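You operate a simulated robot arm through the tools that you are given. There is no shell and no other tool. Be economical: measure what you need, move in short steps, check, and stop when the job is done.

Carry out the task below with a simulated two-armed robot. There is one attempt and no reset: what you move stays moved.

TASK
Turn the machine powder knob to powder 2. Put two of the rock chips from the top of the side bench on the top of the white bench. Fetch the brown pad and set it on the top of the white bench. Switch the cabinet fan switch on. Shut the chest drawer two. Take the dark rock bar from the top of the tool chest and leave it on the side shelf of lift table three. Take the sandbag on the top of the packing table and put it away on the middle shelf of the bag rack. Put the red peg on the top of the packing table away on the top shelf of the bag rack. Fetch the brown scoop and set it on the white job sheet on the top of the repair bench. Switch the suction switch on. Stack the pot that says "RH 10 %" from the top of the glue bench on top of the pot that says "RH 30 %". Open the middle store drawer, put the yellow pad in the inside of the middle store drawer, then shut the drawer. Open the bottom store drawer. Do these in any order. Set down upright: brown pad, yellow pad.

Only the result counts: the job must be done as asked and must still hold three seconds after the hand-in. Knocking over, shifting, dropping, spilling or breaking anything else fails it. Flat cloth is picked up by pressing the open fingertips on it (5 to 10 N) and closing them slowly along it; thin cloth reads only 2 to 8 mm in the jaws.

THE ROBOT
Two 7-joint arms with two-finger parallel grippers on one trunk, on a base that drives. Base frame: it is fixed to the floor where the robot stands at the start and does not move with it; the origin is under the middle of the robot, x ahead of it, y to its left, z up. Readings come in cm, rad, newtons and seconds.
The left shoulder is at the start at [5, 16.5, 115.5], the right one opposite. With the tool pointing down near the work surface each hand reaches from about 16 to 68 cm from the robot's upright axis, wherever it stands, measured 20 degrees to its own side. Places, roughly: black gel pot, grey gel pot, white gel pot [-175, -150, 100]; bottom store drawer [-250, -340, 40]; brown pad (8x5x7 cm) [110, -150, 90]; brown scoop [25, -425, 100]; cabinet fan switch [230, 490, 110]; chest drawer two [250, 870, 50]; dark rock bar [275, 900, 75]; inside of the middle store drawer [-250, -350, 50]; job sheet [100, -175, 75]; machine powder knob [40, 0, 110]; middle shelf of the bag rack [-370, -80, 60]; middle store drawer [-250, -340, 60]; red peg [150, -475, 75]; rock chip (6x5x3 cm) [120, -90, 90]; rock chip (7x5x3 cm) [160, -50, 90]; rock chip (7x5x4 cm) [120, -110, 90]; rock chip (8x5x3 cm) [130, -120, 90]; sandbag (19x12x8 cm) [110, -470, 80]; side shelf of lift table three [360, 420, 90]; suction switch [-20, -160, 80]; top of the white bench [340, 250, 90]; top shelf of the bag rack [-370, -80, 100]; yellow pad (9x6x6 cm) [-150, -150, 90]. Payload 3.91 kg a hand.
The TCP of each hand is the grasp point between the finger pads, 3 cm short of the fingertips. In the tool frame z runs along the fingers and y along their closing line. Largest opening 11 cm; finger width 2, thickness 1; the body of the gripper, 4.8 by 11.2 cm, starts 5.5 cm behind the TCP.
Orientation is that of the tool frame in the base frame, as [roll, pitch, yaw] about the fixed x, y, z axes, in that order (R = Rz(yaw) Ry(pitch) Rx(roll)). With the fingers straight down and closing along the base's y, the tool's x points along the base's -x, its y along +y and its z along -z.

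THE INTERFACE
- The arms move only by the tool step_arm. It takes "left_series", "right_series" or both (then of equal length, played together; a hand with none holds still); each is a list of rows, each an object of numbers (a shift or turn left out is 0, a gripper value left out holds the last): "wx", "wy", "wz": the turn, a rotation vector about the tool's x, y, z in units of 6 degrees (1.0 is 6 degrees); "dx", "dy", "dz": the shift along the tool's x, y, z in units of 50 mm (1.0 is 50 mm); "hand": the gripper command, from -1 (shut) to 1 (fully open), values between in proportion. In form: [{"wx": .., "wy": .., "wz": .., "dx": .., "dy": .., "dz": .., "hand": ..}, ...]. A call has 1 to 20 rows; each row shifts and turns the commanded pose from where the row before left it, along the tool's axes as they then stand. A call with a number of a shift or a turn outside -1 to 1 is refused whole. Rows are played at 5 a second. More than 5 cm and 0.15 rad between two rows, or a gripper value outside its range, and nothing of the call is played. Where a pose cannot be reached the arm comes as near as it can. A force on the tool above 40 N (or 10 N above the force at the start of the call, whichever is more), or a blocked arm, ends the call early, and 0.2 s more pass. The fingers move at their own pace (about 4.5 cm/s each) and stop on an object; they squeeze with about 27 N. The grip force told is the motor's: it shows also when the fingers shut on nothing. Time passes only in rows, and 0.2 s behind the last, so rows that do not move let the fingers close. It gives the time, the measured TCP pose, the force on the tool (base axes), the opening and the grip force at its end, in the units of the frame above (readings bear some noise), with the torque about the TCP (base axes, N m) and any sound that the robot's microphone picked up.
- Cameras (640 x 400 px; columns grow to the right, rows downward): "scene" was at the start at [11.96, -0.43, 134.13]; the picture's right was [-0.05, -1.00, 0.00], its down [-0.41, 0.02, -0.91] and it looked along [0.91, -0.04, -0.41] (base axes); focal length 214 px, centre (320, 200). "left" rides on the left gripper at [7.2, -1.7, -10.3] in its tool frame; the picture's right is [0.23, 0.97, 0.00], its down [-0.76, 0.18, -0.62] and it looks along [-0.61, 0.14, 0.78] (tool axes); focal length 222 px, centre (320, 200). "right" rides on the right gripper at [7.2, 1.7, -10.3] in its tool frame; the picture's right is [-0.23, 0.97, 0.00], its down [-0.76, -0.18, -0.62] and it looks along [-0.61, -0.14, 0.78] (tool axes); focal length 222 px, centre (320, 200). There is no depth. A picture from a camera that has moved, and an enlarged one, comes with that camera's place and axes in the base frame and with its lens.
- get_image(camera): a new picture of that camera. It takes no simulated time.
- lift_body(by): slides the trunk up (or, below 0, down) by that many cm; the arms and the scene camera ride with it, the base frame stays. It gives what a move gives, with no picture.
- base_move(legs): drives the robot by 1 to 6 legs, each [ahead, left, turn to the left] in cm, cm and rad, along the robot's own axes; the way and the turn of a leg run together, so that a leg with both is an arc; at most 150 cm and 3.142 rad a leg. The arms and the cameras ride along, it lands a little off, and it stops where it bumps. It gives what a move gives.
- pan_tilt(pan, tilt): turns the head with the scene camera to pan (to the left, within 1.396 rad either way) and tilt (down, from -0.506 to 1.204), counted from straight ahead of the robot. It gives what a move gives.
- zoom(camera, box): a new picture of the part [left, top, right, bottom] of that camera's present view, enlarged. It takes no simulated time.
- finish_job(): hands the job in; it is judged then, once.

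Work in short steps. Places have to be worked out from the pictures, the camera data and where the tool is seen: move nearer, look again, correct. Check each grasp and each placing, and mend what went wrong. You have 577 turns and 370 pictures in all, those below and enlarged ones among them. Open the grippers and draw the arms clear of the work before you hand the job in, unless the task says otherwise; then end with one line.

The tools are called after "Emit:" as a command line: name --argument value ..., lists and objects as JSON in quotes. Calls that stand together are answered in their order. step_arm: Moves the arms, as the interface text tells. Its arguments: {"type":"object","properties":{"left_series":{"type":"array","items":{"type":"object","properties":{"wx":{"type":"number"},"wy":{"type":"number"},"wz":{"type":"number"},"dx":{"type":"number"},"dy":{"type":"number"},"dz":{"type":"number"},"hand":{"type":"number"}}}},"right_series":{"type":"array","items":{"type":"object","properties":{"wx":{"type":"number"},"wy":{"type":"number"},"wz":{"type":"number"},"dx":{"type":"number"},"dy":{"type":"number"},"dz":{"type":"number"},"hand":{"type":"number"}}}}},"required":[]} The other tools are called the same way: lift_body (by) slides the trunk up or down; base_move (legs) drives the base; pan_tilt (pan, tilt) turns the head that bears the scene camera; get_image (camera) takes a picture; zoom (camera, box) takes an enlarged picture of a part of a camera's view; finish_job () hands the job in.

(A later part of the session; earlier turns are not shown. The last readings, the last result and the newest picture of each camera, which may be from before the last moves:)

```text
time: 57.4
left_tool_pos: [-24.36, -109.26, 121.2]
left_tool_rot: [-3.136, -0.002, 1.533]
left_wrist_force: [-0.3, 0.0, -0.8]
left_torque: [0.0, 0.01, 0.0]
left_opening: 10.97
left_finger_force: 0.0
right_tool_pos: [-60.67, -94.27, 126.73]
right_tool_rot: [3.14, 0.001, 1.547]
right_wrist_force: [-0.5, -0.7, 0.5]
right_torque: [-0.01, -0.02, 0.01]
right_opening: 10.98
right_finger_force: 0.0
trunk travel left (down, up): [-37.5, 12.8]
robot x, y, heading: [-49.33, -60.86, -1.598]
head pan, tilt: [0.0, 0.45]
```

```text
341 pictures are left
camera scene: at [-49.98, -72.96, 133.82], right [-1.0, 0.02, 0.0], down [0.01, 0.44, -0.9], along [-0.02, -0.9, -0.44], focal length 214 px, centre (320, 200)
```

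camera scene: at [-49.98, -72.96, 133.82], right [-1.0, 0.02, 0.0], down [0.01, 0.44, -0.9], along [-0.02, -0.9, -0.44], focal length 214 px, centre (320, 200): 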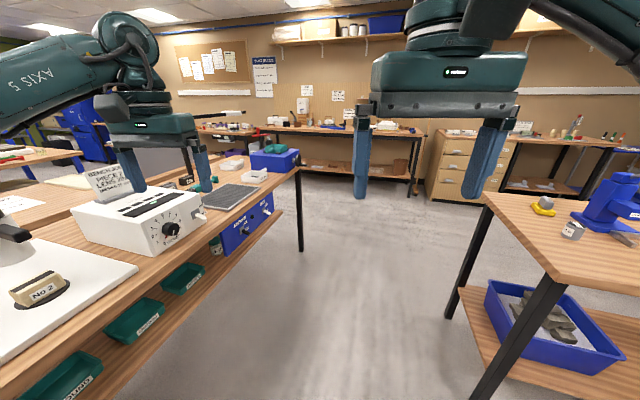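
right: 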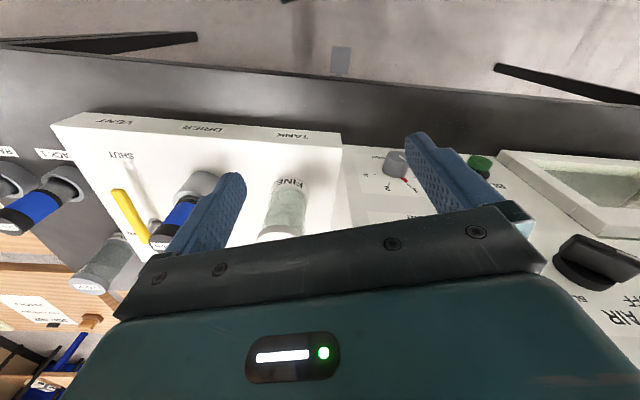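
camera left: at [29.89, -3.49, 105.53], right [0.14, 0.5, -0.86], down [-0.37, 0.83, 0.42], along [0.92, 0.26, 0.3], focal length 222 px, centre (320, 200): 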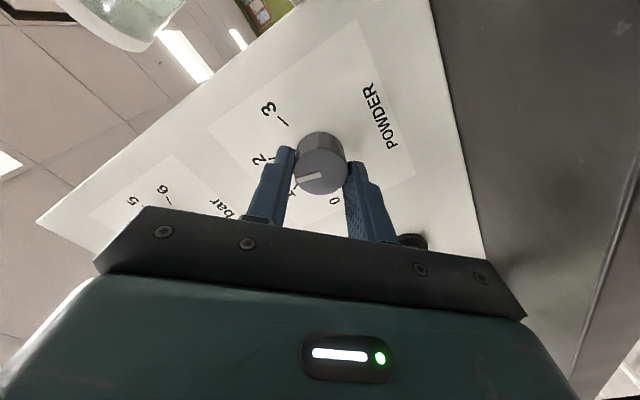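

The repair bench with the suction box is to the left and the glue bench to the right. Zooming on both.

Emit:
zoom --camera "scene" --box '[190, 140, 310, 260]'

Emit:
zoom --camera "scene" --box '[420, 100, 640, 260]'

```text
3.33 times, centred on (250, 200) of scene
camera zoom: at [-49.98, -72.96, 133.82], right [-1.0, 0.02, 0.0], down [0.01, 0.44, -0.9], along [-0.02, -0.9, -0.44], focal length 715 px, centre (553, 200)
```

zoom: 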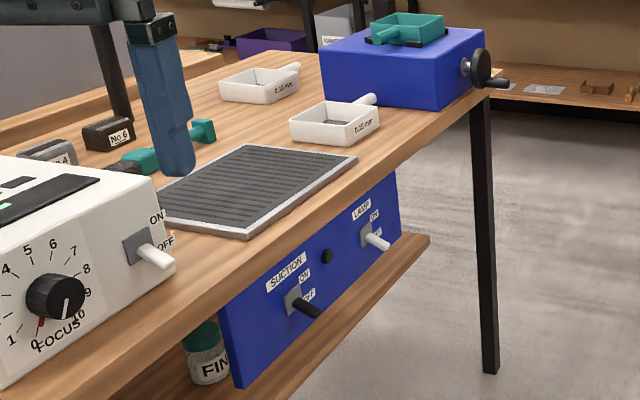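

```text
2.50 times, centred on (530, 180) of scene
camera zoom: at [-49.98, -72.96, 133.82], right [-1.0, 0.02, 0.0], down [0.01, 0.44, -0.9], along [-0.02, -0.9, -0.44], focal length 536 px, centre (-205, 250)
```

zoom: 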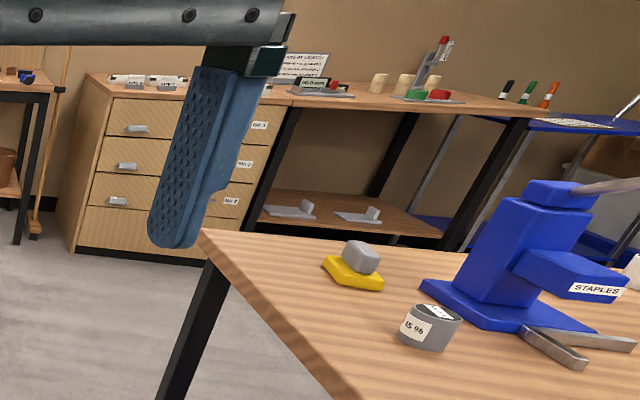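

The suction lever (black, pointing at OFF) is on the blue box near (-15,-160,76). I drive to stand in front of it facing +x, keeping clear of both benches.

Emit:
base_move --legs '[[0, -31, 0], [111, 0, 0], [0, 0, 1.597]]'

Emit:
pan_tilt --pan 0.15 --tilt 0.75

Emit:
get_image --camera "scene"

```text
time: 68.9
left_tool_pos: [-35.37, -145.15, 121.36]
left_tool_rot: [-3.136, -0.002, -3.085]
left_wrist_force: [0.7, 0.0, 0.8]
left_torque: [-0.01, 0.03, -0.03]
left_opening: 10.98
left_finger_force: 0.0
right_tool_pos: [-46.99, -182.71, 126.81]
right_tool_rot: [-3.14, 0.001, -3.071]
right_wrist_force: [-0.5, 0.1, -0.1]
right_torque: [0.03, -0.01, 0.02]
right_opening: 11.0
right_finger_force: 0.1
trunk travel left (down, up): [-37.5, 12.8]
robot x, y, heading: [-81.08, -174.83, 0.07]
head pan, tilt: [0.0, 0.45]
```

```text
time: 69.7
left_tool_pos: [-35.54, -145.24, 121.32]
left_tool_rot: [-3.136, -0.003, -3.086]
left_wrist_force: [-0.1, -1.4, 0.3]
left_torque: [0.0, -0.01, 0.01]
left_opening: 11.01
left_finger_force: 0.0
right_tool_pos: [-46.98, -182.8, 126.73]
right_tool_rot: [-3.141, -0.001, -3.072]
right_wrist_force: [0.0, -0.4, 0.1]
right_torque: [-0.03, 0.0, 0.01]
right_opening: 11.01
right_finger_force: 0.0
trunk travel left (down, up): [-37.5, 12.8]
robot x, y, heading: [-80.85, -174.6, 0.065]
head pan, tilt: [0.15, 0.75]
```

```text
338 pictures are left
camera scene: at [-70.44, -172.69, 131.19], right [0.22, -0.98, 0.0], down [-0.67, -0.15, -0.73], along [0.71, 0.16, -0.68], focal length 214 px, centre (320, 200)
```

scene: 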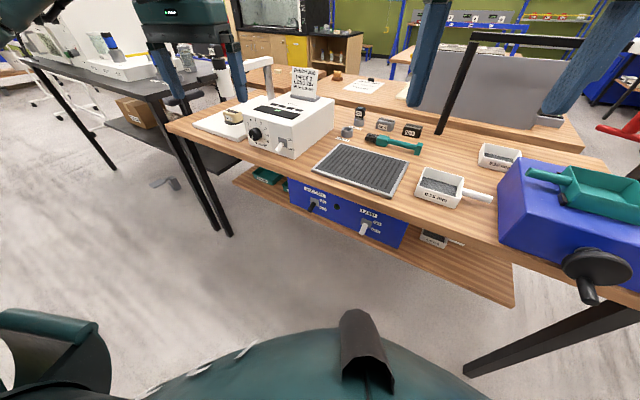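

Lever ≈(-15.5,-157.6,76), panel yawed ~-15°. I point the left hand forward along the normal with fingers closed, then lower the trunk.

Emit:
step_arm --left_series '[{"dx": -0.8, "wz": 1, "hand": -1}, {"dx": -0.8, "wz": 1}, {"dx": -0.6, "wz": 1}, {"wy": -1}, {"wy": -1}, {"wy": -1}, {"wy": -1}, {"wy": -1}, {"wy": -1}, {"wy": -1}, {"wy": -1}, {"wy": -1}, {"wy": -1}, {"wy": -1}, {"wy": -1}, {"wy": -1}, {"wy": -1}, {"wy": -1}]'

Emit:
lift_body --by -37.4

Emit:
get_image --camera "scene"

```text
time: 73.5
left_tool_pos: [-26.14, -146.42, 120.6]
left_tool_rot: [-1.082, 1.565, -1.341]
left_wrist_force: [-0.2, 0.3, -0.1]
left_torque: [0.0, 0.0, 0.0]
left_opening: 0.0
left_finger_force: 27.1
left hand out of reach, approached as far as the arm can: row 3
right_tool_pos: [-46.97, -182.71, 126.93]
right_tool_rot: [-3.141, 0.002, -3.071]
right_wrist_force: [-0.2, -0.5, -0.6]
right_torque: [-0.04, 0.02, 0.0]
right_opening: 11.01
right_finger_force: 0.1
trunk travel left (down, up): [-37.5, 12.8]
robot x, y, heading: [-81.17, -174.68, 0.072]
head pan, tilt: [0.15, 0.75]
```

```text
time: 77.2
left_tool_pos: [-26.07, -146.47, 83.15]
left_tool_rot: [-1.455, 1.564, -1.714]
left_wrist_force: [-0.3, -0.2, 0.7]
left_torque: [0.01, 0.0, -0.03]
left_opening: 0.0
left_finger_force: 27.5
right_tool_pos: [-46.9, -182.71, 89.44]
right_tool_rot: [3.139, 0.002, -3.073]
right_wrist_force: [1.1, 0.4, 0.8]
right_torque: [0.02, -0.02, 0.0]
right_opening: 11.0
right_finger_force: 0.1
trunk travel left (down, up): [-0.1, 50.2]
robot x, y, heading: [-81.19, -174.61, 0.07]
head pan, tilt: [0.15, 0.75]
```

```text
337 pictures are left
camera scene: at [-70.45, -172.69, 93.78], right [0.22, -0.98, 0.0], down [-0.67, -0.15, -0.73], along [0.71, 0.16, -0.68], focal length 214 px, centre (320, 200)
```

scene: 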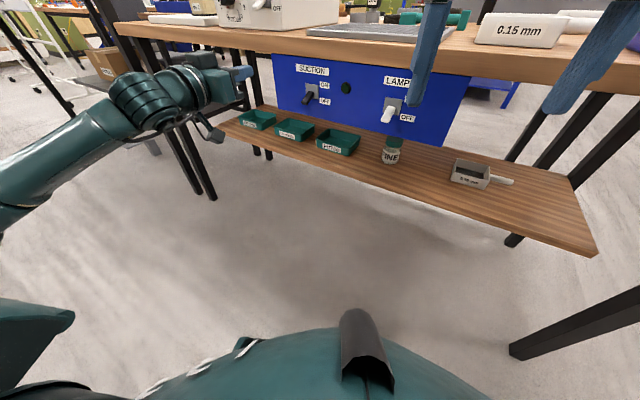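

Lever base ≈(-15.5,-158,77.5), tip z≈76. Moving the closed fingertips to a staging point below and in front of it.

Emit:
step_arm --left_series '[{"dx": 0.65, "dy": -0.42, "dz": 0.06}, {"dx": 0.65, "dy": -0.42, "dz": 0.06}, {"dx": 0.65, "dy": -0.42, "dz": 0.06}, {"dx": 0.65, "dy": -0.43, "dz": 0.08}]'

Emit:
get_image --camera "left"

Emit:
zoom --camera "scene" --box '[200, 50, 400, 175]'

```text
time: 78.2
left_tool_pos: [-27.2, -154.68, 70.08]
left_tool_rot: [-1.634, 1.567, -1.888]
left_wrist_force: [-0.5, 0.0, 0.2]
left_torque: [0.01, -0.02, 0.0]
left_opening: 0.03
left_finger_force: 27.0
right_tool_pos: [-47.02, -182.8, 89.34]
right_tool_rot: [3.142, 0.001, -3.072]
right_wrist_force: [0.1, 0.3, 0.2]
right_torque: [-0.03, 0.01, 0.01]
right_opening: 11.03
right_finger_force: 0.1
trunk travel left (down, up): [-0.1, 50.2]
robot x, y, heading: [-81.21, -174.45, 0.071]
head pan, tilt: [0.15, 0.75]
```

```text
336 pictures are left
camera left: at [-37.63, -153.71, 62.89], right [0.25, 0.94, -0.23], down [-0.56, 0.33, 0.76], along [0.79, -0.06, 0.61], focal length 222 px, centre (320, 200)
```

left: 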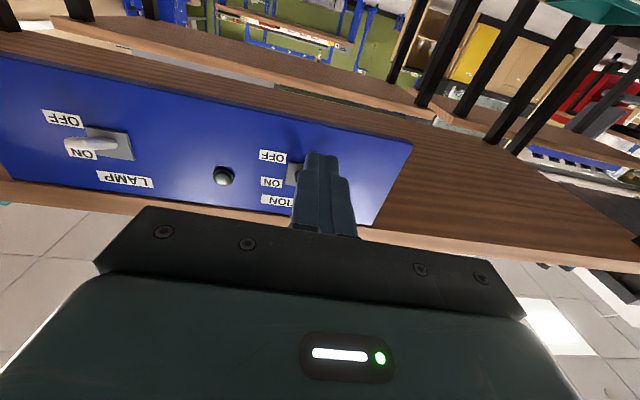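

```text
3.20 times, centred on (300, 112) of scene
camera zoom: at [-70.45, -172.68, 93.79], right [0.22, -0.98, 0.0], down [-0.67, -0.15, -0.73], along [0.71, 0.16, -0.68], focal length 686 px, centre (384, 480)
```

zoom: 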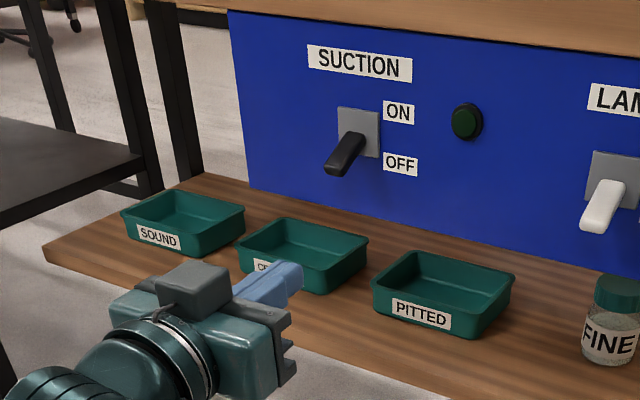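

Aligned laterally; panel ~9 cm beyond the tips. Advance 7 cm below the lever, then raise.

Emit:
step_arm --left_series '[{"dz": 0.35}, {"dz": 0.35}, {"dz": 0.35}, {"dz": 0.35}]'

Emit:
zoom --camera "scene" --box '[200, 50, 400, 175]'

```text
time: 79.2
left_tool_pos: [-20.33, -156.59, 70.31]
left_tool_rot: [-1.571, 1.565, -1.835]
left_wrist_force: [0.4, -0.1, 0.0]
left_torque: [0.03, 0.0, -0.01]
left_opening: 0.0
left_finger_force: 26.6
right_tool_pos: [-46.87, -182.74, 89.47]
right_tool_rot: [3.138, -0.001, -3.072]
right_wrist_force: [-0.1, 0.3, -0.6]
right_torque: [-0.02, 0.0, 0.02]
right_opening: 11.0
right_finger_force: 0.0
trunk travel left (down, up): [-0.1, 50.2]
robot x, y, heading: [-81.52, -174.57, 0.071]
head pan, tilt: [0.15, 0.75]
```

```text
3.20 times, centred on (300, 112) of scene
camera zoom: at [-70.45, -172.68, 93.78], right [0.22, -0.98, 0.0], down [-0.67, -0.15, -0.73], along [0.71, 0.16, -0.68], focal length 686 px, centre (384, 480)
```

zoom: 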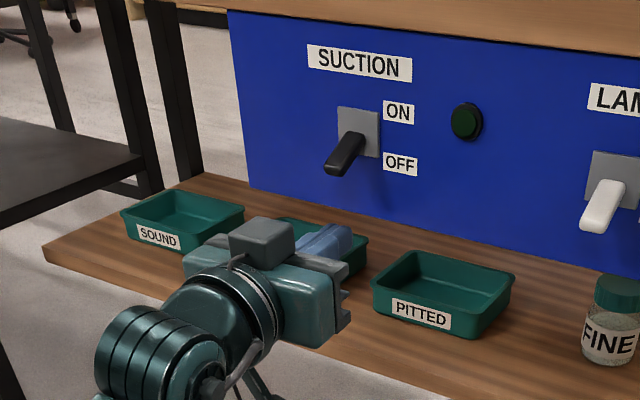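

Raising the fingers to flip the lever.

Emit:
step_arm --left_series '[{"dx": -0.3}, {"dx": -0.3}, {"dx": -0.3}, {"dx": -0.3}, {"dx": -0.3}]'

Emit:
zoom --camera "scene" --box '[200, 50, 400, 175]'

```text
time: 80.3
left_tool_pos: [-20.23, -156.68, 77.13]
left_tool_rot: [-2.636, 1.557, -2.894]
left_wrist_force: [-15.7, 3.4, -18.3]
left_torque: [0.24, 0.36, 0.1]
left_opening: 0.0
left_finger_force: 27.2
right_tool_pos: [-46.88, -182.74, 89.38]
right_tool_rot: [3.139, 0.0, -3.072]
right_wrist_force: [-0.4, -0.3, 0.3]
right_torque: [0.0, 0.0, 0.01]
right_opening: 11.02
right_finger_force: 0.1
trunk travel left (down, up): [-0.1, 50.2]
robot x, y, heading: [-81.11, -174.42, 0.073]
head pan, tilt: [0.15, 0.75]
```

```text
3.20 times, centred on (300, 112) of scene
camera zoom: at [-70.43, -172.63, 93.73], right [0.22, -0.98, 0.0], down [-0.67, -0.15, -0.73], along [0.71, 0.16, -0.68], focal length 686 px, centre (384, 480)
```

zoom: 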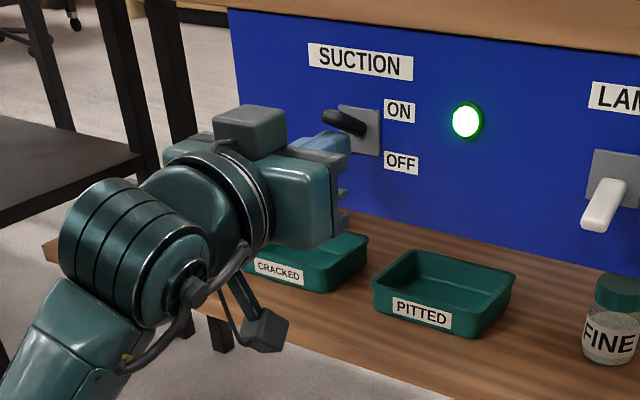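

Suction is ON (lamp lit). Easing down slightly and backing out.

Emit:
step_arm --left_series '[{"dx": 0.3}, {"dz": -0.8}, {"dz": -0.8}, {"dz": -0.8}]'

Emit:
zoom --camera "scene" --box '[200, 50, 400, 175]'

Emit:
lift_body --by 37.4

Emit:
step_arm --left_series '[{"wy": 1}, {"wy": 1}, {"wy": 1}, {"wy": 1}, {"wy": 1}, {"wy": 1}, {"wy": 1}, {"wy": 1}, {"wy": 1}, {"wy": 1}, {"wy": 1}, {"wy": 1}, {"wy": 1}, {"wy": 1}, {"wy": 1}, {"wz": -1, "hand": 1}, {"wz": -1}, {"wz": -1}]'

Emit:
get_image --camera "scene"

```text
time: 81.3
left_tool_pos: [-32.02, -153.75, 76.14]
left_tool_rot: [-1.469, 1.567, -1.728]
left_wrist_force: [0.3, 0.0, -0.1]
left_torque: [0.02, 0.0, 0.02]
left_opening: 0.0
left_finger_force: 26.5
right_tool_pos: [-46.87, -182.8, 89.37]
right_tool_rot: [3.14, 0.0, -3.071]
right_wrist_force: [-0.4, 0.5, -1.0]
right_torque: [0.0, 0.01, -0.02]
right_opening: 10.99
right_finger_force: 0.1
trunk travel left (down, up): [-0.1, 50.2]
robot x, y, heading: [-81.23, -174.69, 0.065]
head pan, tilt: [0.15, 0.75]
```

```text
3.20 times, centred on (300, 112) of scene
camera zoom: at [-70.44, -172.69, 93.78], right [0.22, -0.98, 0.0], down [-0.67, -0.15, -0.73], along [0.71, 0.16, -0.68], focal length 686 px, centre (384, 480)
```

zoom: 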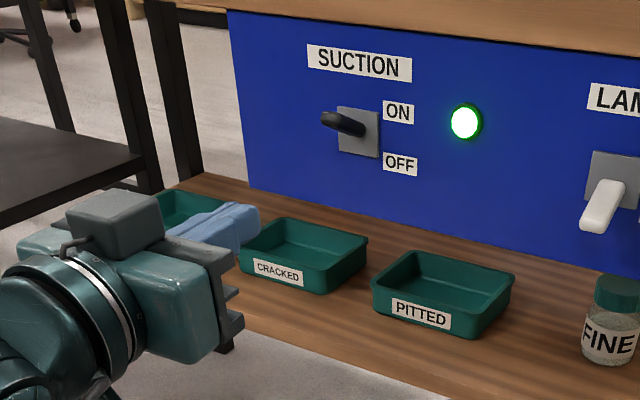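

```text
time: 85.0
left_tool_pos: [-31.92, -153.78, 113.56]
left_tool_rot: [-1.478, 1.565, -1.735]
left_wrist_force: [-0.6, 0.1, 0.2]
left_torque: [0.02, -0.02, 0.03]
left_opening: 0.0
left_finger_force: 27.0
right_tool_pos: [-46.91, -182.8, 126.69]
right_tool_rot: [-3.141, 0.0, -3.072]
right_wrist_force: [-0.1, -0.2, 0.2]
right_torque: [0.0, -0.01, -0.01]
right_opening: 11.0
right_finger_force: 0.1
trunk travel left (down, up): [-37.5, 12.8]
robot x, y, heading: [-81.06, -174.82, 0.065]
head pan, tilt: [0.15, 0.75]
```

```text
time: 88.8
left_tool_pos: [-32.01, -153.79, 113.47]
left_tool_rot: [-3.137, -0.002, -3.084]
left_wrist_force: [0.4, -0.1, -0.3]
left_torque: [0.01, 0.03, 0.02]
left_opening: 6.86
left_finger_force: 0.1
right_tool_pos: [-47.01, -182.81, 126.81]
right_tool_rot: [-3.141, -0.001, -3.072]
right_wrist_force: [0.4, 0.0, -0.2]
right_torque: [-0.03, 0.03, 0.02]
right_opening: 11.01
right_finger_force: 0.0
trunk travel left (down, up): [-37.5, 12.8]
robot x, y, heading: [-81.28, -174.5, 0.071]
head pan, tilt: [0.15, 0.75]
```

```text
331 pictures are left
camera scene: at [-70.44, -172.68, 131.18], right [0.22, -0.98, 0.0], down [-0.67, -0.15, -0.73], along [0.71, 0.16, -0.68], focal length 214 px, centre (320, 200)
```

scene: 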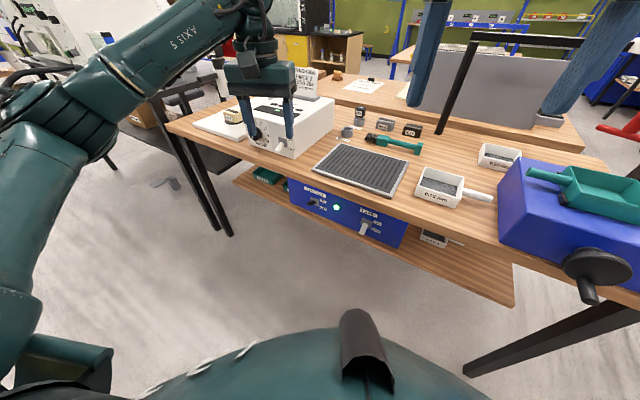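

Suction done. Retracting the left arm up, then turning to face the glue bench (-x).

Emit:
step_arm --left_series '[{"dx": 0.8, "dz": -0.6, "dy": 0.2}, {"dx": 0.8, "dz": -0.6, "dy": 0.2}, {"dx": 0.6, "dz": -0.6, "dy": 0.2}, {"dy": 0.3}, {}]'

Emit:
base_move --legs '[[0, 0, 3.07]]'

Emit:
pan_tilt --pan -0.3 --tilt 0.5

Emit:
get_image --camera "scene"

```text
refused: row 1 steps farther than a row can; nothing moved
```

```text
time: 96.3
left_tool_pos: [-132.44, -190.95, 113.59]
left_tool_rot: [-3.137, -0.002, -0.039]
left_wrist_force: [-0.2, -0.8, -0.2]
left_torque: [0.0, 0.01, 0.0]
left_opening: 10.99
left_finger_force: 0.1
right_tool_pos: [-114.57, -163.59, 126.8]
right_tool_rot: [-3.14, 0.0, -0.024]
right_wrist_force: [1.0, 0.3, 0.0]
right_torque: [-0.02, -0.01, -0.02]
right_opening: 10.99
right_finger_force: 0.1
trunk travel left (down, up): [-37.5, 12.8]
robot x, y, heading: [-81.44, -174.92, 3.118]
head pan, tilt: [0.15, 0.75]
```

```text
time: 97.2
left_tool_pos: [-132.37, -190.9, 113.46]
left_tool_rot: [-3.136, -0.002, -0.039]
left_wrist_force: [0.0, 1.1, 0.1]
left_torque: [0.01, 0.0, 0.0]
left_opening: 11.03
left_finger_force: 0.0
right_tool_pos: [-114.65, -163.51, 126.78]
right_tool_rot: [-3.141, -0.001, -0.024]
right_wrist_force: [-0.2, -0.1, 0.1]
right_torque: [0.01, 0.02, 0.02]
right_opening: 11.0
right_finger_force: 0.1
trunk travel left (down, up): [-37.5, 12.8]
robot x, y, heading: [-81.62, -174.5, 3.116]
head pan, tilt: [-0.3, 0.499]
```

```text
330 pictures are left
camera scene: at [-93.01, -171.74, 133.37], right [0.32, 0.95, 0.0], down [0.45, -0.15, -0.88], along [-0.83, 0.28, -0.48], focal length 214 px, centre (320, 200)
```

scene: 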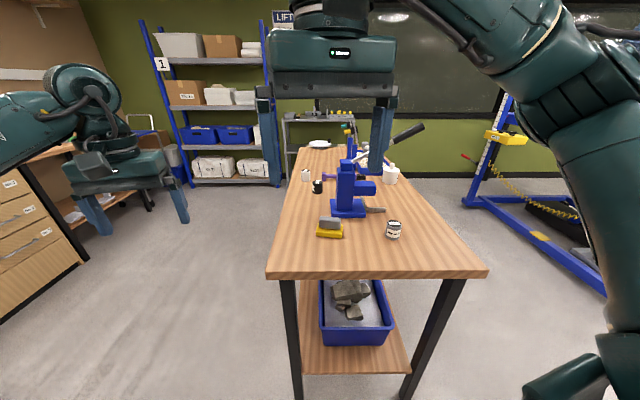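

Good view of the glue bench and the bag rack beyond it. Zoom on the pots.

Emit:
zoom --camera "scene" --box '[270, 140, 430, 260]'

Emit:
zoom --camera "scene" --box '[130, 20, 370, 200]'

```text
3.33 times, centred on (350, 200) of scene
camera zoom: at [-93.01, -171.74, 133.37], right [0.32, 0.95, 0.0], down [0.45, -0.15, -0.88], along [-0.83, 0.28, -0.48], focal length 715 px, centre (220, 200)
```

zoom: 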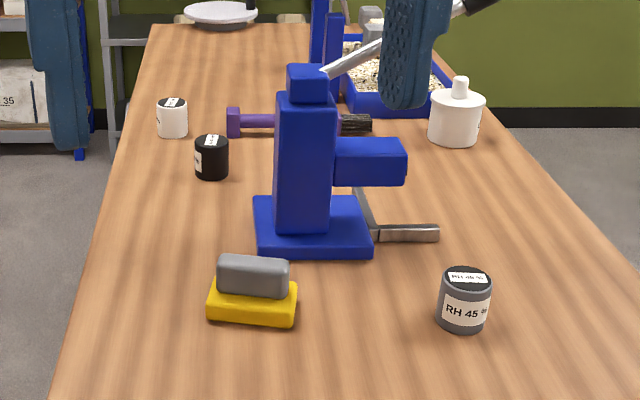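

```text
2.22 times, centred on (250, 110) of scene
camera zoom: at [-93.01, -171.74, 133.37], right [0.32, 0.95, 0.0], down [0.45, -0.15, -0.88], along [-0.83, 0.28, -0.48], focal length 477 px, centre (476, 400)
```

zoom: 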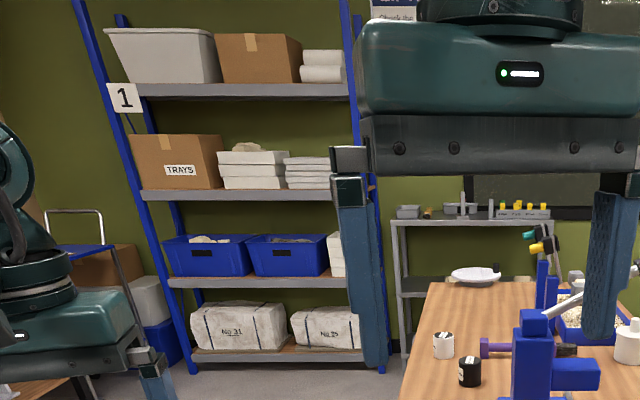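

The pots: grey "RH 45", black and white further along. I drive around to the bench's left side and face it.

Emit:
base_move --legs '[[0, 45, 0], [134, 0, 0], [0, 0, -1.84]]'

Emit:
pan_tilt --pan 0 --tilt 0.6

Emit:
get_image --camera "scene"

```text
time: 110.3
left_tool_pos: [-212.54, -164.27, 113.41]
left_tool_rot: [-3.136, -0.001, -1.852]
left_wrist_force: [0.0, 0.5, 0.1]
left_torque: [-0.02, 0.03, 0.03]
left_opening: 11.01
left_finger_force: 0.1
right_tool_pos: [-190.3, -188.18, 126.8]
right_tool_rot: [3.141, -0.001, -1.837]
right_wrist_force: [0.7, 0.2, 0.3]
right_torque: [-0.03, 0.0, 0.0]
right_opening: 10.99
right_finger_force: 0.1
trunk travel left (down, up): [-37.5, 12.8]
robot x, y, heading: [-209.3, -218.06, 1.303]
head pan, tilt: [-0.3, 0.499]
```

```text
time: 111.1
left_tool_pos: [-212.69, -164.41, 113.34]
left_tool_rot: [-3.137, -0.003, -1.851]
left_wrist_force: [0.4, -0.6, -0.2]
left_torque: [0.0, -0.01, 0.0]
left_opening: 11.0
left_finger_force: 0.0
right_tool_pos: [-190.19, -188.13, 126.82]
right_tool_rot: [3.14, 0.0, -1.837]
right_wrist_force: [-0.5, 0.6, -0.2]
right_torque: [0.0, 0.01, -0.04]
right_opening: 10.99
right_finger_force: 0.1
trunk travel left (down, up): [-37.5, 12.8]
robot x, y, heading: [-209.27, -218.03, 1.302]
head pan, tilt: [0.0, 0.6]
```

```text
327 pictures are left
camera scene: at [-206.3, -206.49, 132.47], right [0.96, -0.26, 0.0], down [-0.15, -0.54, -0.83], along [0.22, 0.8, -0.56], focal length 214 px, centre (320, 200)
```

scene: 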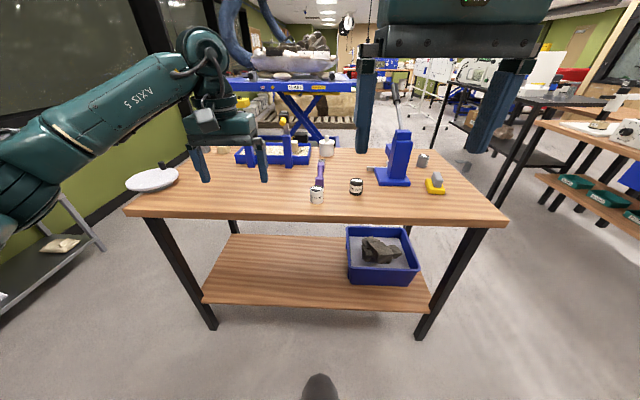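

Reading the pot labels.

Emit:
zoom --camera "scene" --box '[290, 130, 460, 220]'

Emit:
zoom --camera "scene" --box '[295, 165, 375, 215]'

```text
3.76 times, centred on (375, 175) of scene
camera zoom: at [-206.3, -206.49, 132.47], right [0.96, -0.26, 0.0], down [-0.15, -0.54, -0.83], along [0.22, 0.8, -0.56], focal length 808 px, centre (113, 294)
```

zoom: 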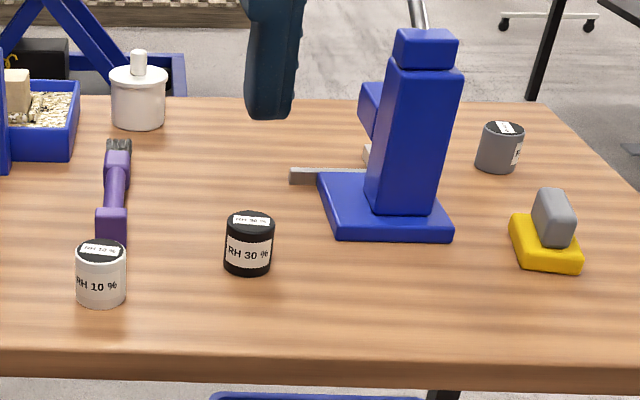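

```text
8.00 times, centred on (335, 190) of scene
camera zoom: at [-206.3, -206.49, 132.47], right [0.96, -0.26, 0.0], down [-0.15, -0.54, -0.83], along [0.22, 0.8, -0.56], focal length 1716 px, centre (200, 280)
```

zoom: 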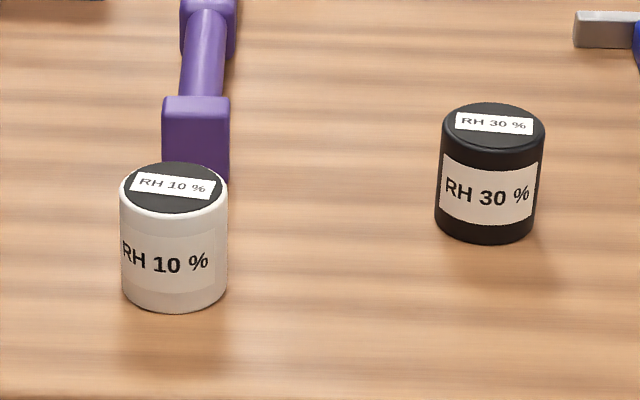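

White = RH 10 (base ≈(-191,-146.5,89.4)), black = RH 30 (≈(-175.6,-145,89.4)). Retracting left hand, then driving 27 cm closer.

Emit:
step_arm --left_series '[{"dx": 0.9}, {"dx": 0.9}, {"dx": 0.9}, {"dx": 0.5}, {"dz": -0.9}, {"dz": -0.9}]'

Emit:
base_move --legs '[[27, 0, 0]]'

Emit:
pan_tilt --pan 0 --tilt 0.8

Emit:
get_image --camera "scene"

Emit:
get_image --camera "right"

```text
time: 112.5
left_tool_pos: [-217.53, -179.64, 122.42]
left_tool_rot: [-3.137, -0.003, -1.851]
left_wrist_force: [0.0, 0.9, -0.8]
left_torque: [0.02, 0.0, -0.02]
left_opening: 10.99
left_finger_force: 0.1
right_tool_pos: [-190.3, -188.21, 126.73]
right_tool_rot: [3.139, 0.0, -1.838]
right_wrist_force: [-0.5, 0.1, 0.0]
right_torque: [0.0, 0.02, 0.0]
right_opening: 11.01
right_finger_force: 0.1
trunk travel left (down, up): [-37.5, 12.8]
robot x, y, heading: [-209.2, -217.89, 1.303]
head pan, tilt: [0.0, 0.6]
```

```text
time: 114.4
left_tool_pos: [-210.7, -153.71, 122.31]
left_tool_rot: [-3.137, -0.002, -1.845]
left_wrist_force: [-0.1, 0.1, -1.2]
left_torque: [-0.01, 0.05, -0.02]
left_opening: 10.98
left_finger_force: 0.0
right_tool_pos: [-183.4, -162.12, 126.73]
right_tool_rot: [3.142, -0.001, -1.833]
right_wrist_force: [-0.4, -0.7, -0.4]
right_torque: [-0.01, 0.0, -0.04]
right_opening: 11.01
right_finger_force: 0.1
trunk travel left (down, up): [-37.5, 12.8]
robot x, y, heading: [-202.15, -192.04, 1.312]
head pan, tilt: [0.0, 0.6]
```

```text
time: 115.2
left_tool_pos: [-210.73, -153.75, 122.32]
left_tool_rot: [-3.137, 0.0, -1.845]
left_wrist_force: [-0.6, 0.6, 0.6]
left_torque: [0.0, 0.01, -0.01]
left_opening: 11.0
left_finger_force: 0.1
right_tool_pos: [-183.5, -162.26, 126.78]
right_tool_rot: [3.141, -0.001, -1.831]
right_wrist_force: [-0.2, -1.2, -0.7]
right_torque: [0.0, -0.04, 0.0]
right_opening: 10.99
right_finger_force: 0.1
trunk travel left (down, up): [-37.5, 12.8]
robot x, y, heading: [-202.16, -191.95, 1.308]
head pan, tilt: [0.0, 0.799]
```

```text
324 pictures are left
camera scene: at [-199.6, -181.39, 130.79], right [0.97, -0.26, 0.0], down [-0.18, -0.69, -0.7], along [0.18, 0.67, -0.72], focal length 214 px, centre (320, 200)
```

scene: 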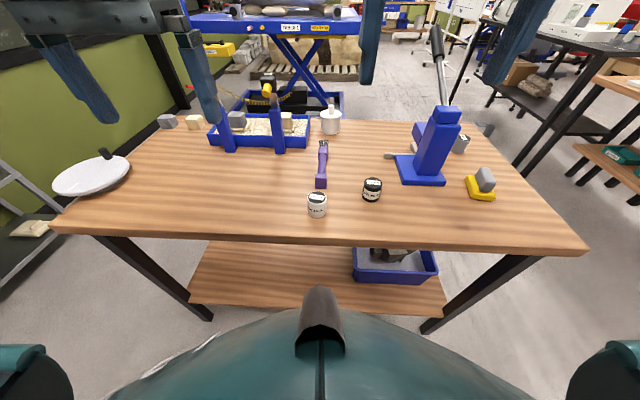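

```text
323 pictures are left
camera right: at [-186.98, -168.69, 137.09], right [-0.88, 0.47, 0.0], down [0.37, 0.69, 0.62], along [0.29, 0.55, -0.78], focal length 222 px, centre (320, 200)
```

right: 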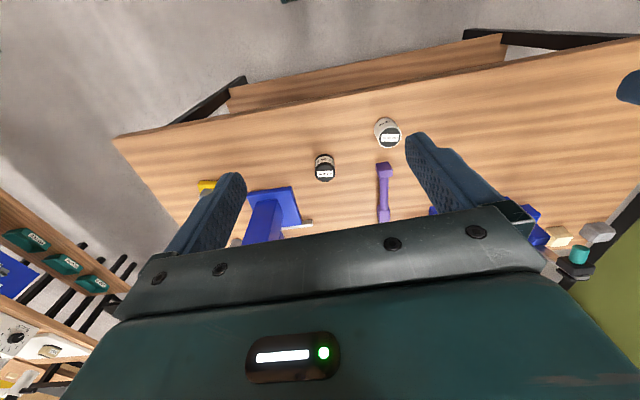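

White ≈(-191.1,-146.8), black ≈(-176.4,-146.3), centres z≈93. Moving the right hand above the white pot.

Emit:
step_arm --right_series '[{"dx": -0.433, "dy": 0.377, "dz": 0.69, "hand": 0.4}, {"dx": -0.433, "dy": 0.377, "dz": 0.69}, {"dx": -0.433, "dy": 0.377, "dz": 0.69}, {"dx": -0.433, "dy": 0.377, "dz": 0.69}, {"dx": -0.433, "dy": 0.377, "dz": 0.69}, {"dx": -0.433, "dy": 0.377, "dz": 0.69}]'

Emit:
get_image --camera "right"

```text
time: 116.5
left_tool_pos: [-210.74, -153.76, 122.36]
left_tool_rot: [-3.136, -0.001, -1.845]
left_wrist_force: [0.1, 0.2, 0.4]
left_torque: [0.0, -0.01, 0.0]
left_opening: 11.0
left_finger_force: 0.0
right_tool_pos: [-191.01, -146.34, 106.1]
right_tool_rot: [3.141, 0.001, -1.831]
right_wrist_force: [0.9, 1.3, -0.1]
right_torque: [0.0, 0.02, 0.0]
right_opening: 7.72
right_finger_force: 0.0
trunk travel left (down, up): [-37.5, 12.8]
robot x, y, heading: [-202.12, -191.8, 1.312]
head pan, tilt: [0.0, 0.799]
```

```text
322 pictures are left
camera right: at [-194.55, -152.84, 116.47], right [-0.88, 0.47, 0.0], down [0.37, 0.69, 0.62], along [0.29, 0.55, -0.78], focal length 222 px, centre (320, 200)
```

right: 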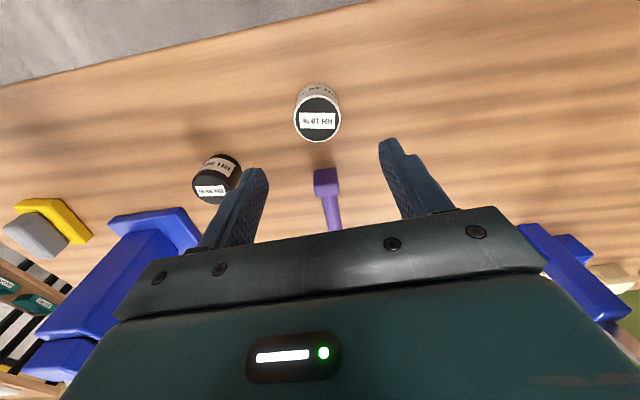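

Centred over the white pot. Descending to z 94 and gripping.

Emit:
step_arm --right_series '[{"dz": 0.6, "dx": 0.05}, {"dz": 0.6}, {"dz": 0.6}, {"dz": 0.6}, {"hand": -1}, {}, {}, {}]'

Emit:
get_image --camera "right"

```text
time: 118.3
left_tool_pos: [-210.73, -153.81, 122.39]
left_tool_rot: [-3.135, -0.001, -1.843]
left_wrist_force: [-0.1, 0.6, 0.4]
left_torque: [-0.03, -0.02, -0.01]
left_opening: 11.0
left_finger_force: 0.0
right_tool_pos: [-191.13, -146.83, 93.73]
right_tool_rot: [3.139, -0.001, -1.832]
right_wrist_force: [0.7, -0.3, -0.1]
right_torque: [0.01, 0.0, -0.01]
right_opening: 4.51
right_finger_force: 27.4
trunk travel left (down, up): [-37.5, 12.8]
robot x, y, heading: [-202.21, -191.81, 1.309]
head pan, tilt: [0.0, 0.799]
```

```text
321 pictures are left
camera right: at [-194.65, -153.3, 104.09], right [-0.88, 0.47, 0.0], down [0.37, 0.69, 0.62], along [0.29, 0.55, -0.78], focal length 222 px, centre (320, 200)
```

right: 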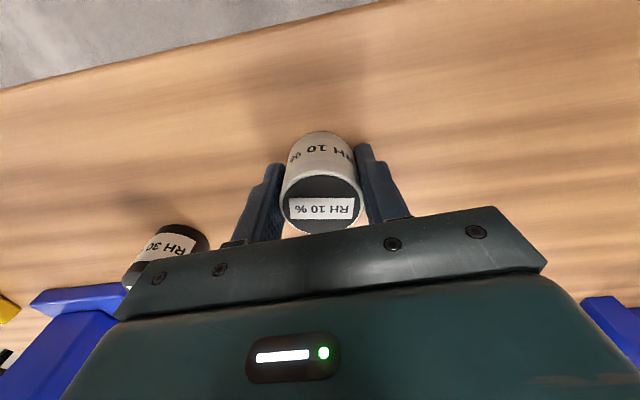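

Gripped (4.5 cm). Lifting and carrying over the black pot.

Emit:
step_arm --right_series '[{"dz": -0.8}, {"dz": -0.8}, {"dz": -0.8}, {"dy": -0.7, "dx": -0.21}, {"dy": -0.7, "dx": -0.21}, {"dy": -0.7, "dx": -0.21}, {"dy": -0.7, "dx": -0.21}, {}]'

Emit:
get_image --camera "right"

Emit:
zoom --camera "scene" --box '[290, 60, 490, 240]'

```text
time: 120.2
left_tool_pos: [-210.72, -153.73, 122.31]
left_tool_rot: [-3.136, 0.0, -1.845]
left_wrist_force: [0.7, 0.5, 0.4]
left_torque: [0.01, 0.02, -0.04]
left_opening: 11.0
left_finger_force: 0.0
right_tool_pos: [-176.41, -146.65, 105.93]
right_tool_rot: [-3.141, 0.0, -1.83]
right_wrist_force: [0.4, 0.1, -0.4]
right_torque: [0.04, 0.0, 0.0]
right_opening: 4.51
right_finger_force: 27.0
trunk travel left (down, up): [-37.5, 12.8]
robot x, y, heading: [-202.33, -192.12, 1.31]
head pan, tilt: [0.0, 0.799]
```

```text
320 pictures are left
camera right: at [-179.84, -153.12, 116.18], right [-0.88, 0.47, 0.0], down [0.37, 0.69, 0.62], along [0.29, 0.55, -0.78], focal length 222 px, centre (320, 200)
```

right: 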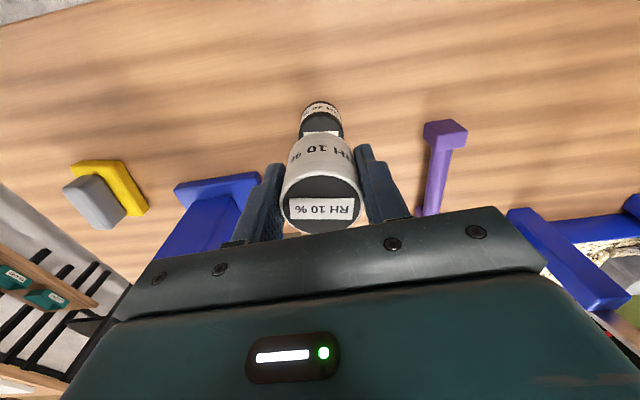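

```text
2.22 times, centred on (390, 150) of scene
camera zoom: at [-199.63, -181.38, 130.78], right [0.97, -0.26, 0.0], down [-0.18, -0.69, -0.7], along [0.18, 0.67, -0.72], focal length 477 px, centre (164, 311)
```

zoom: 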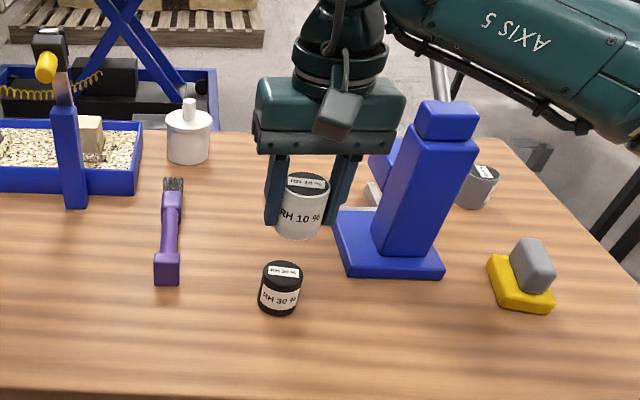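

Lowering to just above the black pot to check alignment.

Emit:
step_arm --right_series '[{"dz": 0.4}, {"dz": 0.4}]'

Emit:
zoom --camera "right" --box '[240, 80, 400, 240]'

Emit:
zoom --camera "scene" --box '[330, 120, 430, 210]'

```text
time: 120.8
left_tool_pos: [-210.59, -153.72, 122.32]
left_tool_rot: [-3.137, -0.001, -1.846]
left_wrist_force: [0.4, 0.0, 0.3]
left_torque: [-0.01, 0.04, 0.0]
left_opening: 11.0
left_finger_force: 0.1
right_tool_pos: [-176.22, -146.37, 101.82]
right_tool_rot: [3.14, 0.002, -1.833]
right_wrist_force: [0.5, 0.3, -0.8]
right_torque: [0.02, -0.02, 0.0]
right_opening: 4.5
right_finger_force: 27.3
trunk travel left (down, up): [-37.5, 12.8]
robot x, y, heading: [-202.18, -192.42, 1.311]
head pan, tilt: [0.0, 0.799]
```

```text
2.50 times, centred on (320, 160) of right
camera zoom: at [-179.71, -152.91, 112.11], right [-0.88, 0.47, 0.0], down [0.37, 0.69, 0.62], along [0.29, 0.55, -0.78], focal length 555 px, centre (320, 300)
```

zoom: 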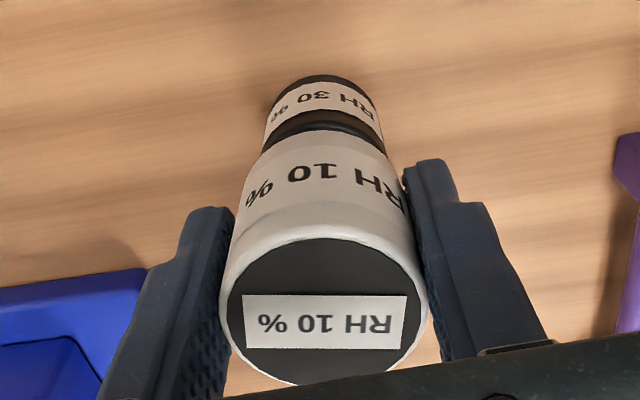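

```text
4.44 times, centred on (380, 165) of scene
camera zoom: at [-199.59, -181.38, 130.78], right [0.97, -0.26, 0.0], down [-0.18, -0.69, -0.7], along [0.18, 0.67, -0.72], focal length 954 px, centre (53, 356)
```

zoom: 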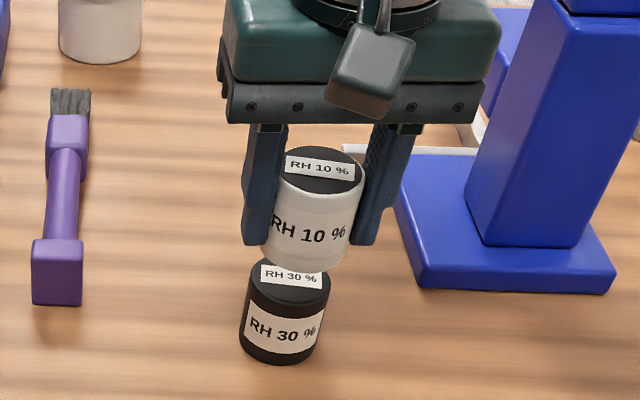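

The black pot is about 1 cm further ahead than the held pot. Correcting, then checking again.

Emit:
step_arm --right_series '[{"dx": -0.2, "dy": -0.01}, {"dz": 0.35}]'

Emit:
zoom --camera "right" --box '[240, 80, 400, 240]'

Emit:
zoom --camera "scene" --box '[330, 120, 430, 210]'

```text
time: 121.3
left_tool_pos: [-210.65, -153.77, 122.27]
left_tool_rot: [-3.135, -0.002, -1.844]
left_wrist_force: [-0.6, 0.6, 0.3]
left_torque: [-0.02, -0.01, 0.01]
left_opening: 11.03
left_finger_force: 0.0
right_tool_pos: [-176.13, -145.5, 100.22]
right_tool_rot: [3.14, 0.0, -1.833]
right_wrist_force: [-0.3, 0.3, 0.3]
right_torque: [0.03, -0.01, -0.01]
right_opening: 4.51
right_finger_force: 26.7
trunk travel left (down, up): [-37.5, 12.8]
robot x, y, heading: [-201.86, -192.05, 1.314]
head pan, tilt: [0.0, 0.799]
```

```text
2.50 times, centred on (320, 160) of right
camera zoom: at [-179.63, -151.93, 110.51], right [-0.88, 0.47, 0.0], down [0.37, 0.69, 0.62], along [0.29, 0.55, -0.78], focal length 555 px, centre (320, 300)
```

zoom: 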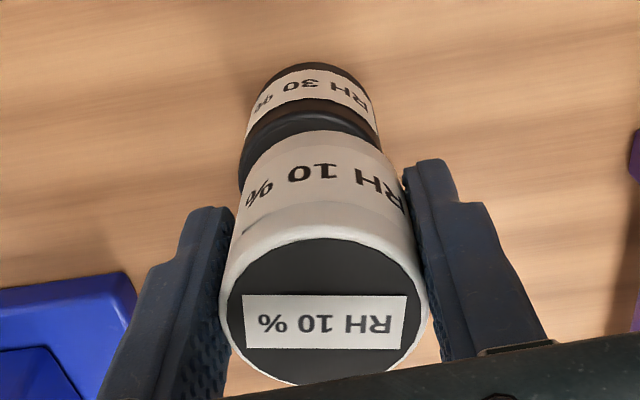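

```text
4.44 times, centred on (380, 165) of scene
camera zoom: at [-199.58, -181.38, 130.78], right [0.97, -0.26, 0.0], down [-0.18, -0.69, -0.7], along [0.18, 0.67, -0.72], focal length 954 px, centre (53, 356)
```

zoom: 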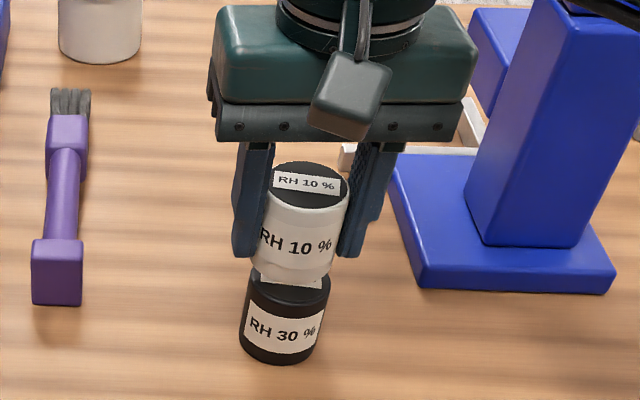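

Lateral offset 0.45 cm toward tool -y; depth is now good. Correcting and lowering to contact in small steps.

Emit:
step_arm --right_series '[{"dx": -0.02, "dy": -0.09}, {"dz": 0.15}]'

Emit:
zoom --camera "right" --box '[240, 80, 400, 240]'

Emit:
zoom --camera "scene" --box '[350, 140, 410, 210]'

```text
time: 122.0
left_tool_pos: [-210.69, -153.75, 122.3]
left_tool_rot: [-3.138, 0.0, -1.847]
left_wrist_force: [0.1, 0.7, 0.3]
left_torque: [0.0, 0.02, 0.03]
left_opening: 10.99
left_finger_force: 0.2
right_tool_pos: [-175.88, -145.73, 99.55]
right_tool_rot: [3.14, 0.0, -1.832]
right_wrist_force: [-0.2, 0.6, -0.3]
right_torque: [-0.02, 0.01, 0.02]
right_opening: 4.53
right_finger_force: 26.7
trunk travel left (down, up): [-37.5, 12.8]
robot x, y, heading: [-202.43, -191.92, 1.313]
head pan, tilt: [0.0, 0.799]
```

```text
2.50 times, centred on (320, 160) of right
camera zoom: at [-179.32, -152.14, 109.89], right [-0.88, 0.47, 0.0], down [0.37, 0.69, 0.62], along [0.29, 0.55, -0.78], focal length 555 px, centre (320, 300)
```

zoom: 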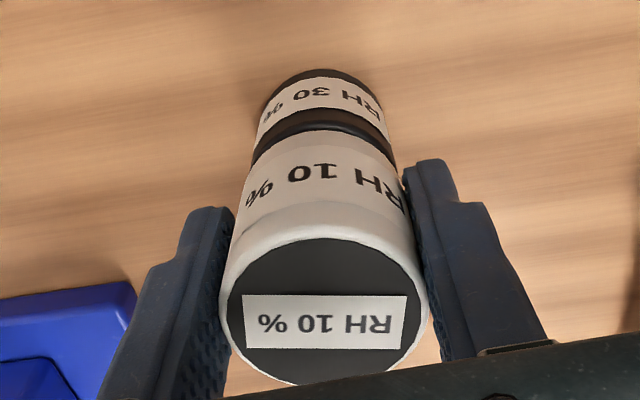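

```text
5.71 times, centred on (380, 175) of scene
camera zoom: at [-199.6, -181.38, 130.78], right [0.97, -0.26, 0.0], down [-0.18, -0.69, -0.7], along [0.18, 0.67, -0.72], focal length 1226 px, centre (-23, 343)
```

zoom: 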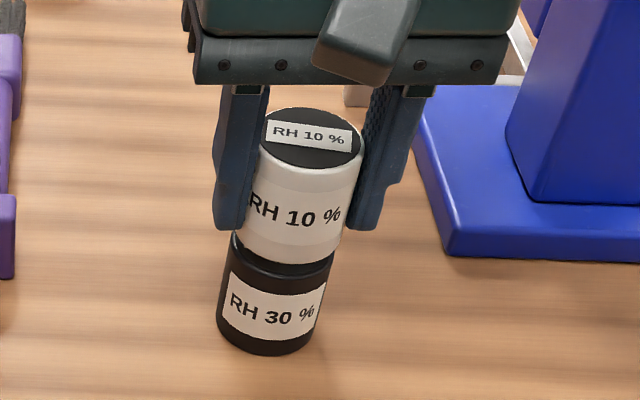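

Well aligned. Lowering in 2 mm steps to contact.

Emit:
step_arm --right_series '[{"dz": 0.05, "dx": -0.03}, {"dz": 0.05}, {"dz": 0.04}, {}]'

Emit:
zoom --camera "scene" --box '[350, 140, 410, 210]'

```text
time: 123.0
left_tool_pos: [-210.78, -153.69, 122.29]
left_tool_rot: [-3.136, -0.001, -1.846]
left_wrist_force: [-0.6, 0.0, -0.5]
left_torque: [0.0, -0.02, -0.03]
left_opening: 10.99
left_finger_force: 0.1
right_tool_pos: [-175.68, -145.4, 98.97]
right_tool_rot: [3.14, -0.002, -1.831]
right_wrist_force: [-0.1, -0.7, -1.2]
right_torque: [-0.04, 0.02, -0.01]
right_opening: 4.51
right_finger_force: 26.8
trunk travel left (down, up): [-37.5, 12.8]
robot x, y, heading: [-202.44, -191.97, 1.312]
head pan, tilt: [0.0, 0.799]
```

```text
5.71 times, centred on (380, 175) of scene
camera zoom: at [-199.6, -181.39, 130.78], right [0.97, -0.26, 0.0], down [-0.18, -0.69, -0.7], along [0.18, 0.67, -0.72], focal length 1226 px, centre (-23, 343)
```

zoom: 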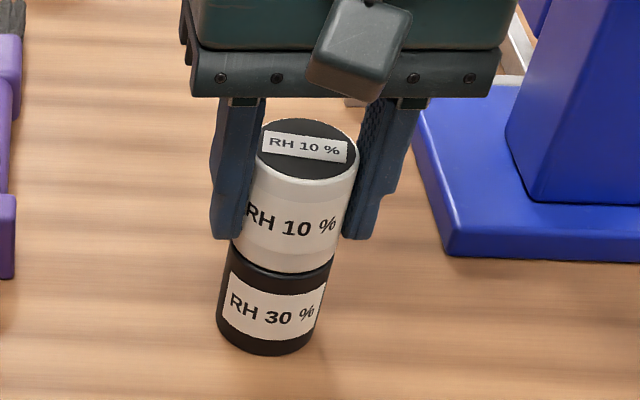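

Nearly in contact and aligned; a few more millimetres.

Emit:
step_arm --right_series '[{"dz": 0.03}, {"dz": 0.03}, {}]'

```text
time: 123.8
left_tool_pos: [-210.82, -153.82, 122.47]
left_tool_rot: [-3.137, 0.0, -1.844]
left_wrist_force: [-0.3, 0.0, -0.4]
left_torque: [0.0, -0.01, -0.01]
left_opening: 11.02
left_finger_force: 0.1
right_tool_pos: [-175.72, -145.44, 98.71]
right_tool_rot: [3.141, 0.005, -1.833]
right_wrist_force: [1.7, 1.5, 10.2]
right_torque: [0.07, -0.11, 0.04]
right_opening: 4.5
right_finger_force: 26.9
trunk travel left (down, up): [-37.5, 12.8]
robot x, y, heading: [-202.37, -191.97, 1.312]
head pan, tilt: [0.0, 0.799]
```

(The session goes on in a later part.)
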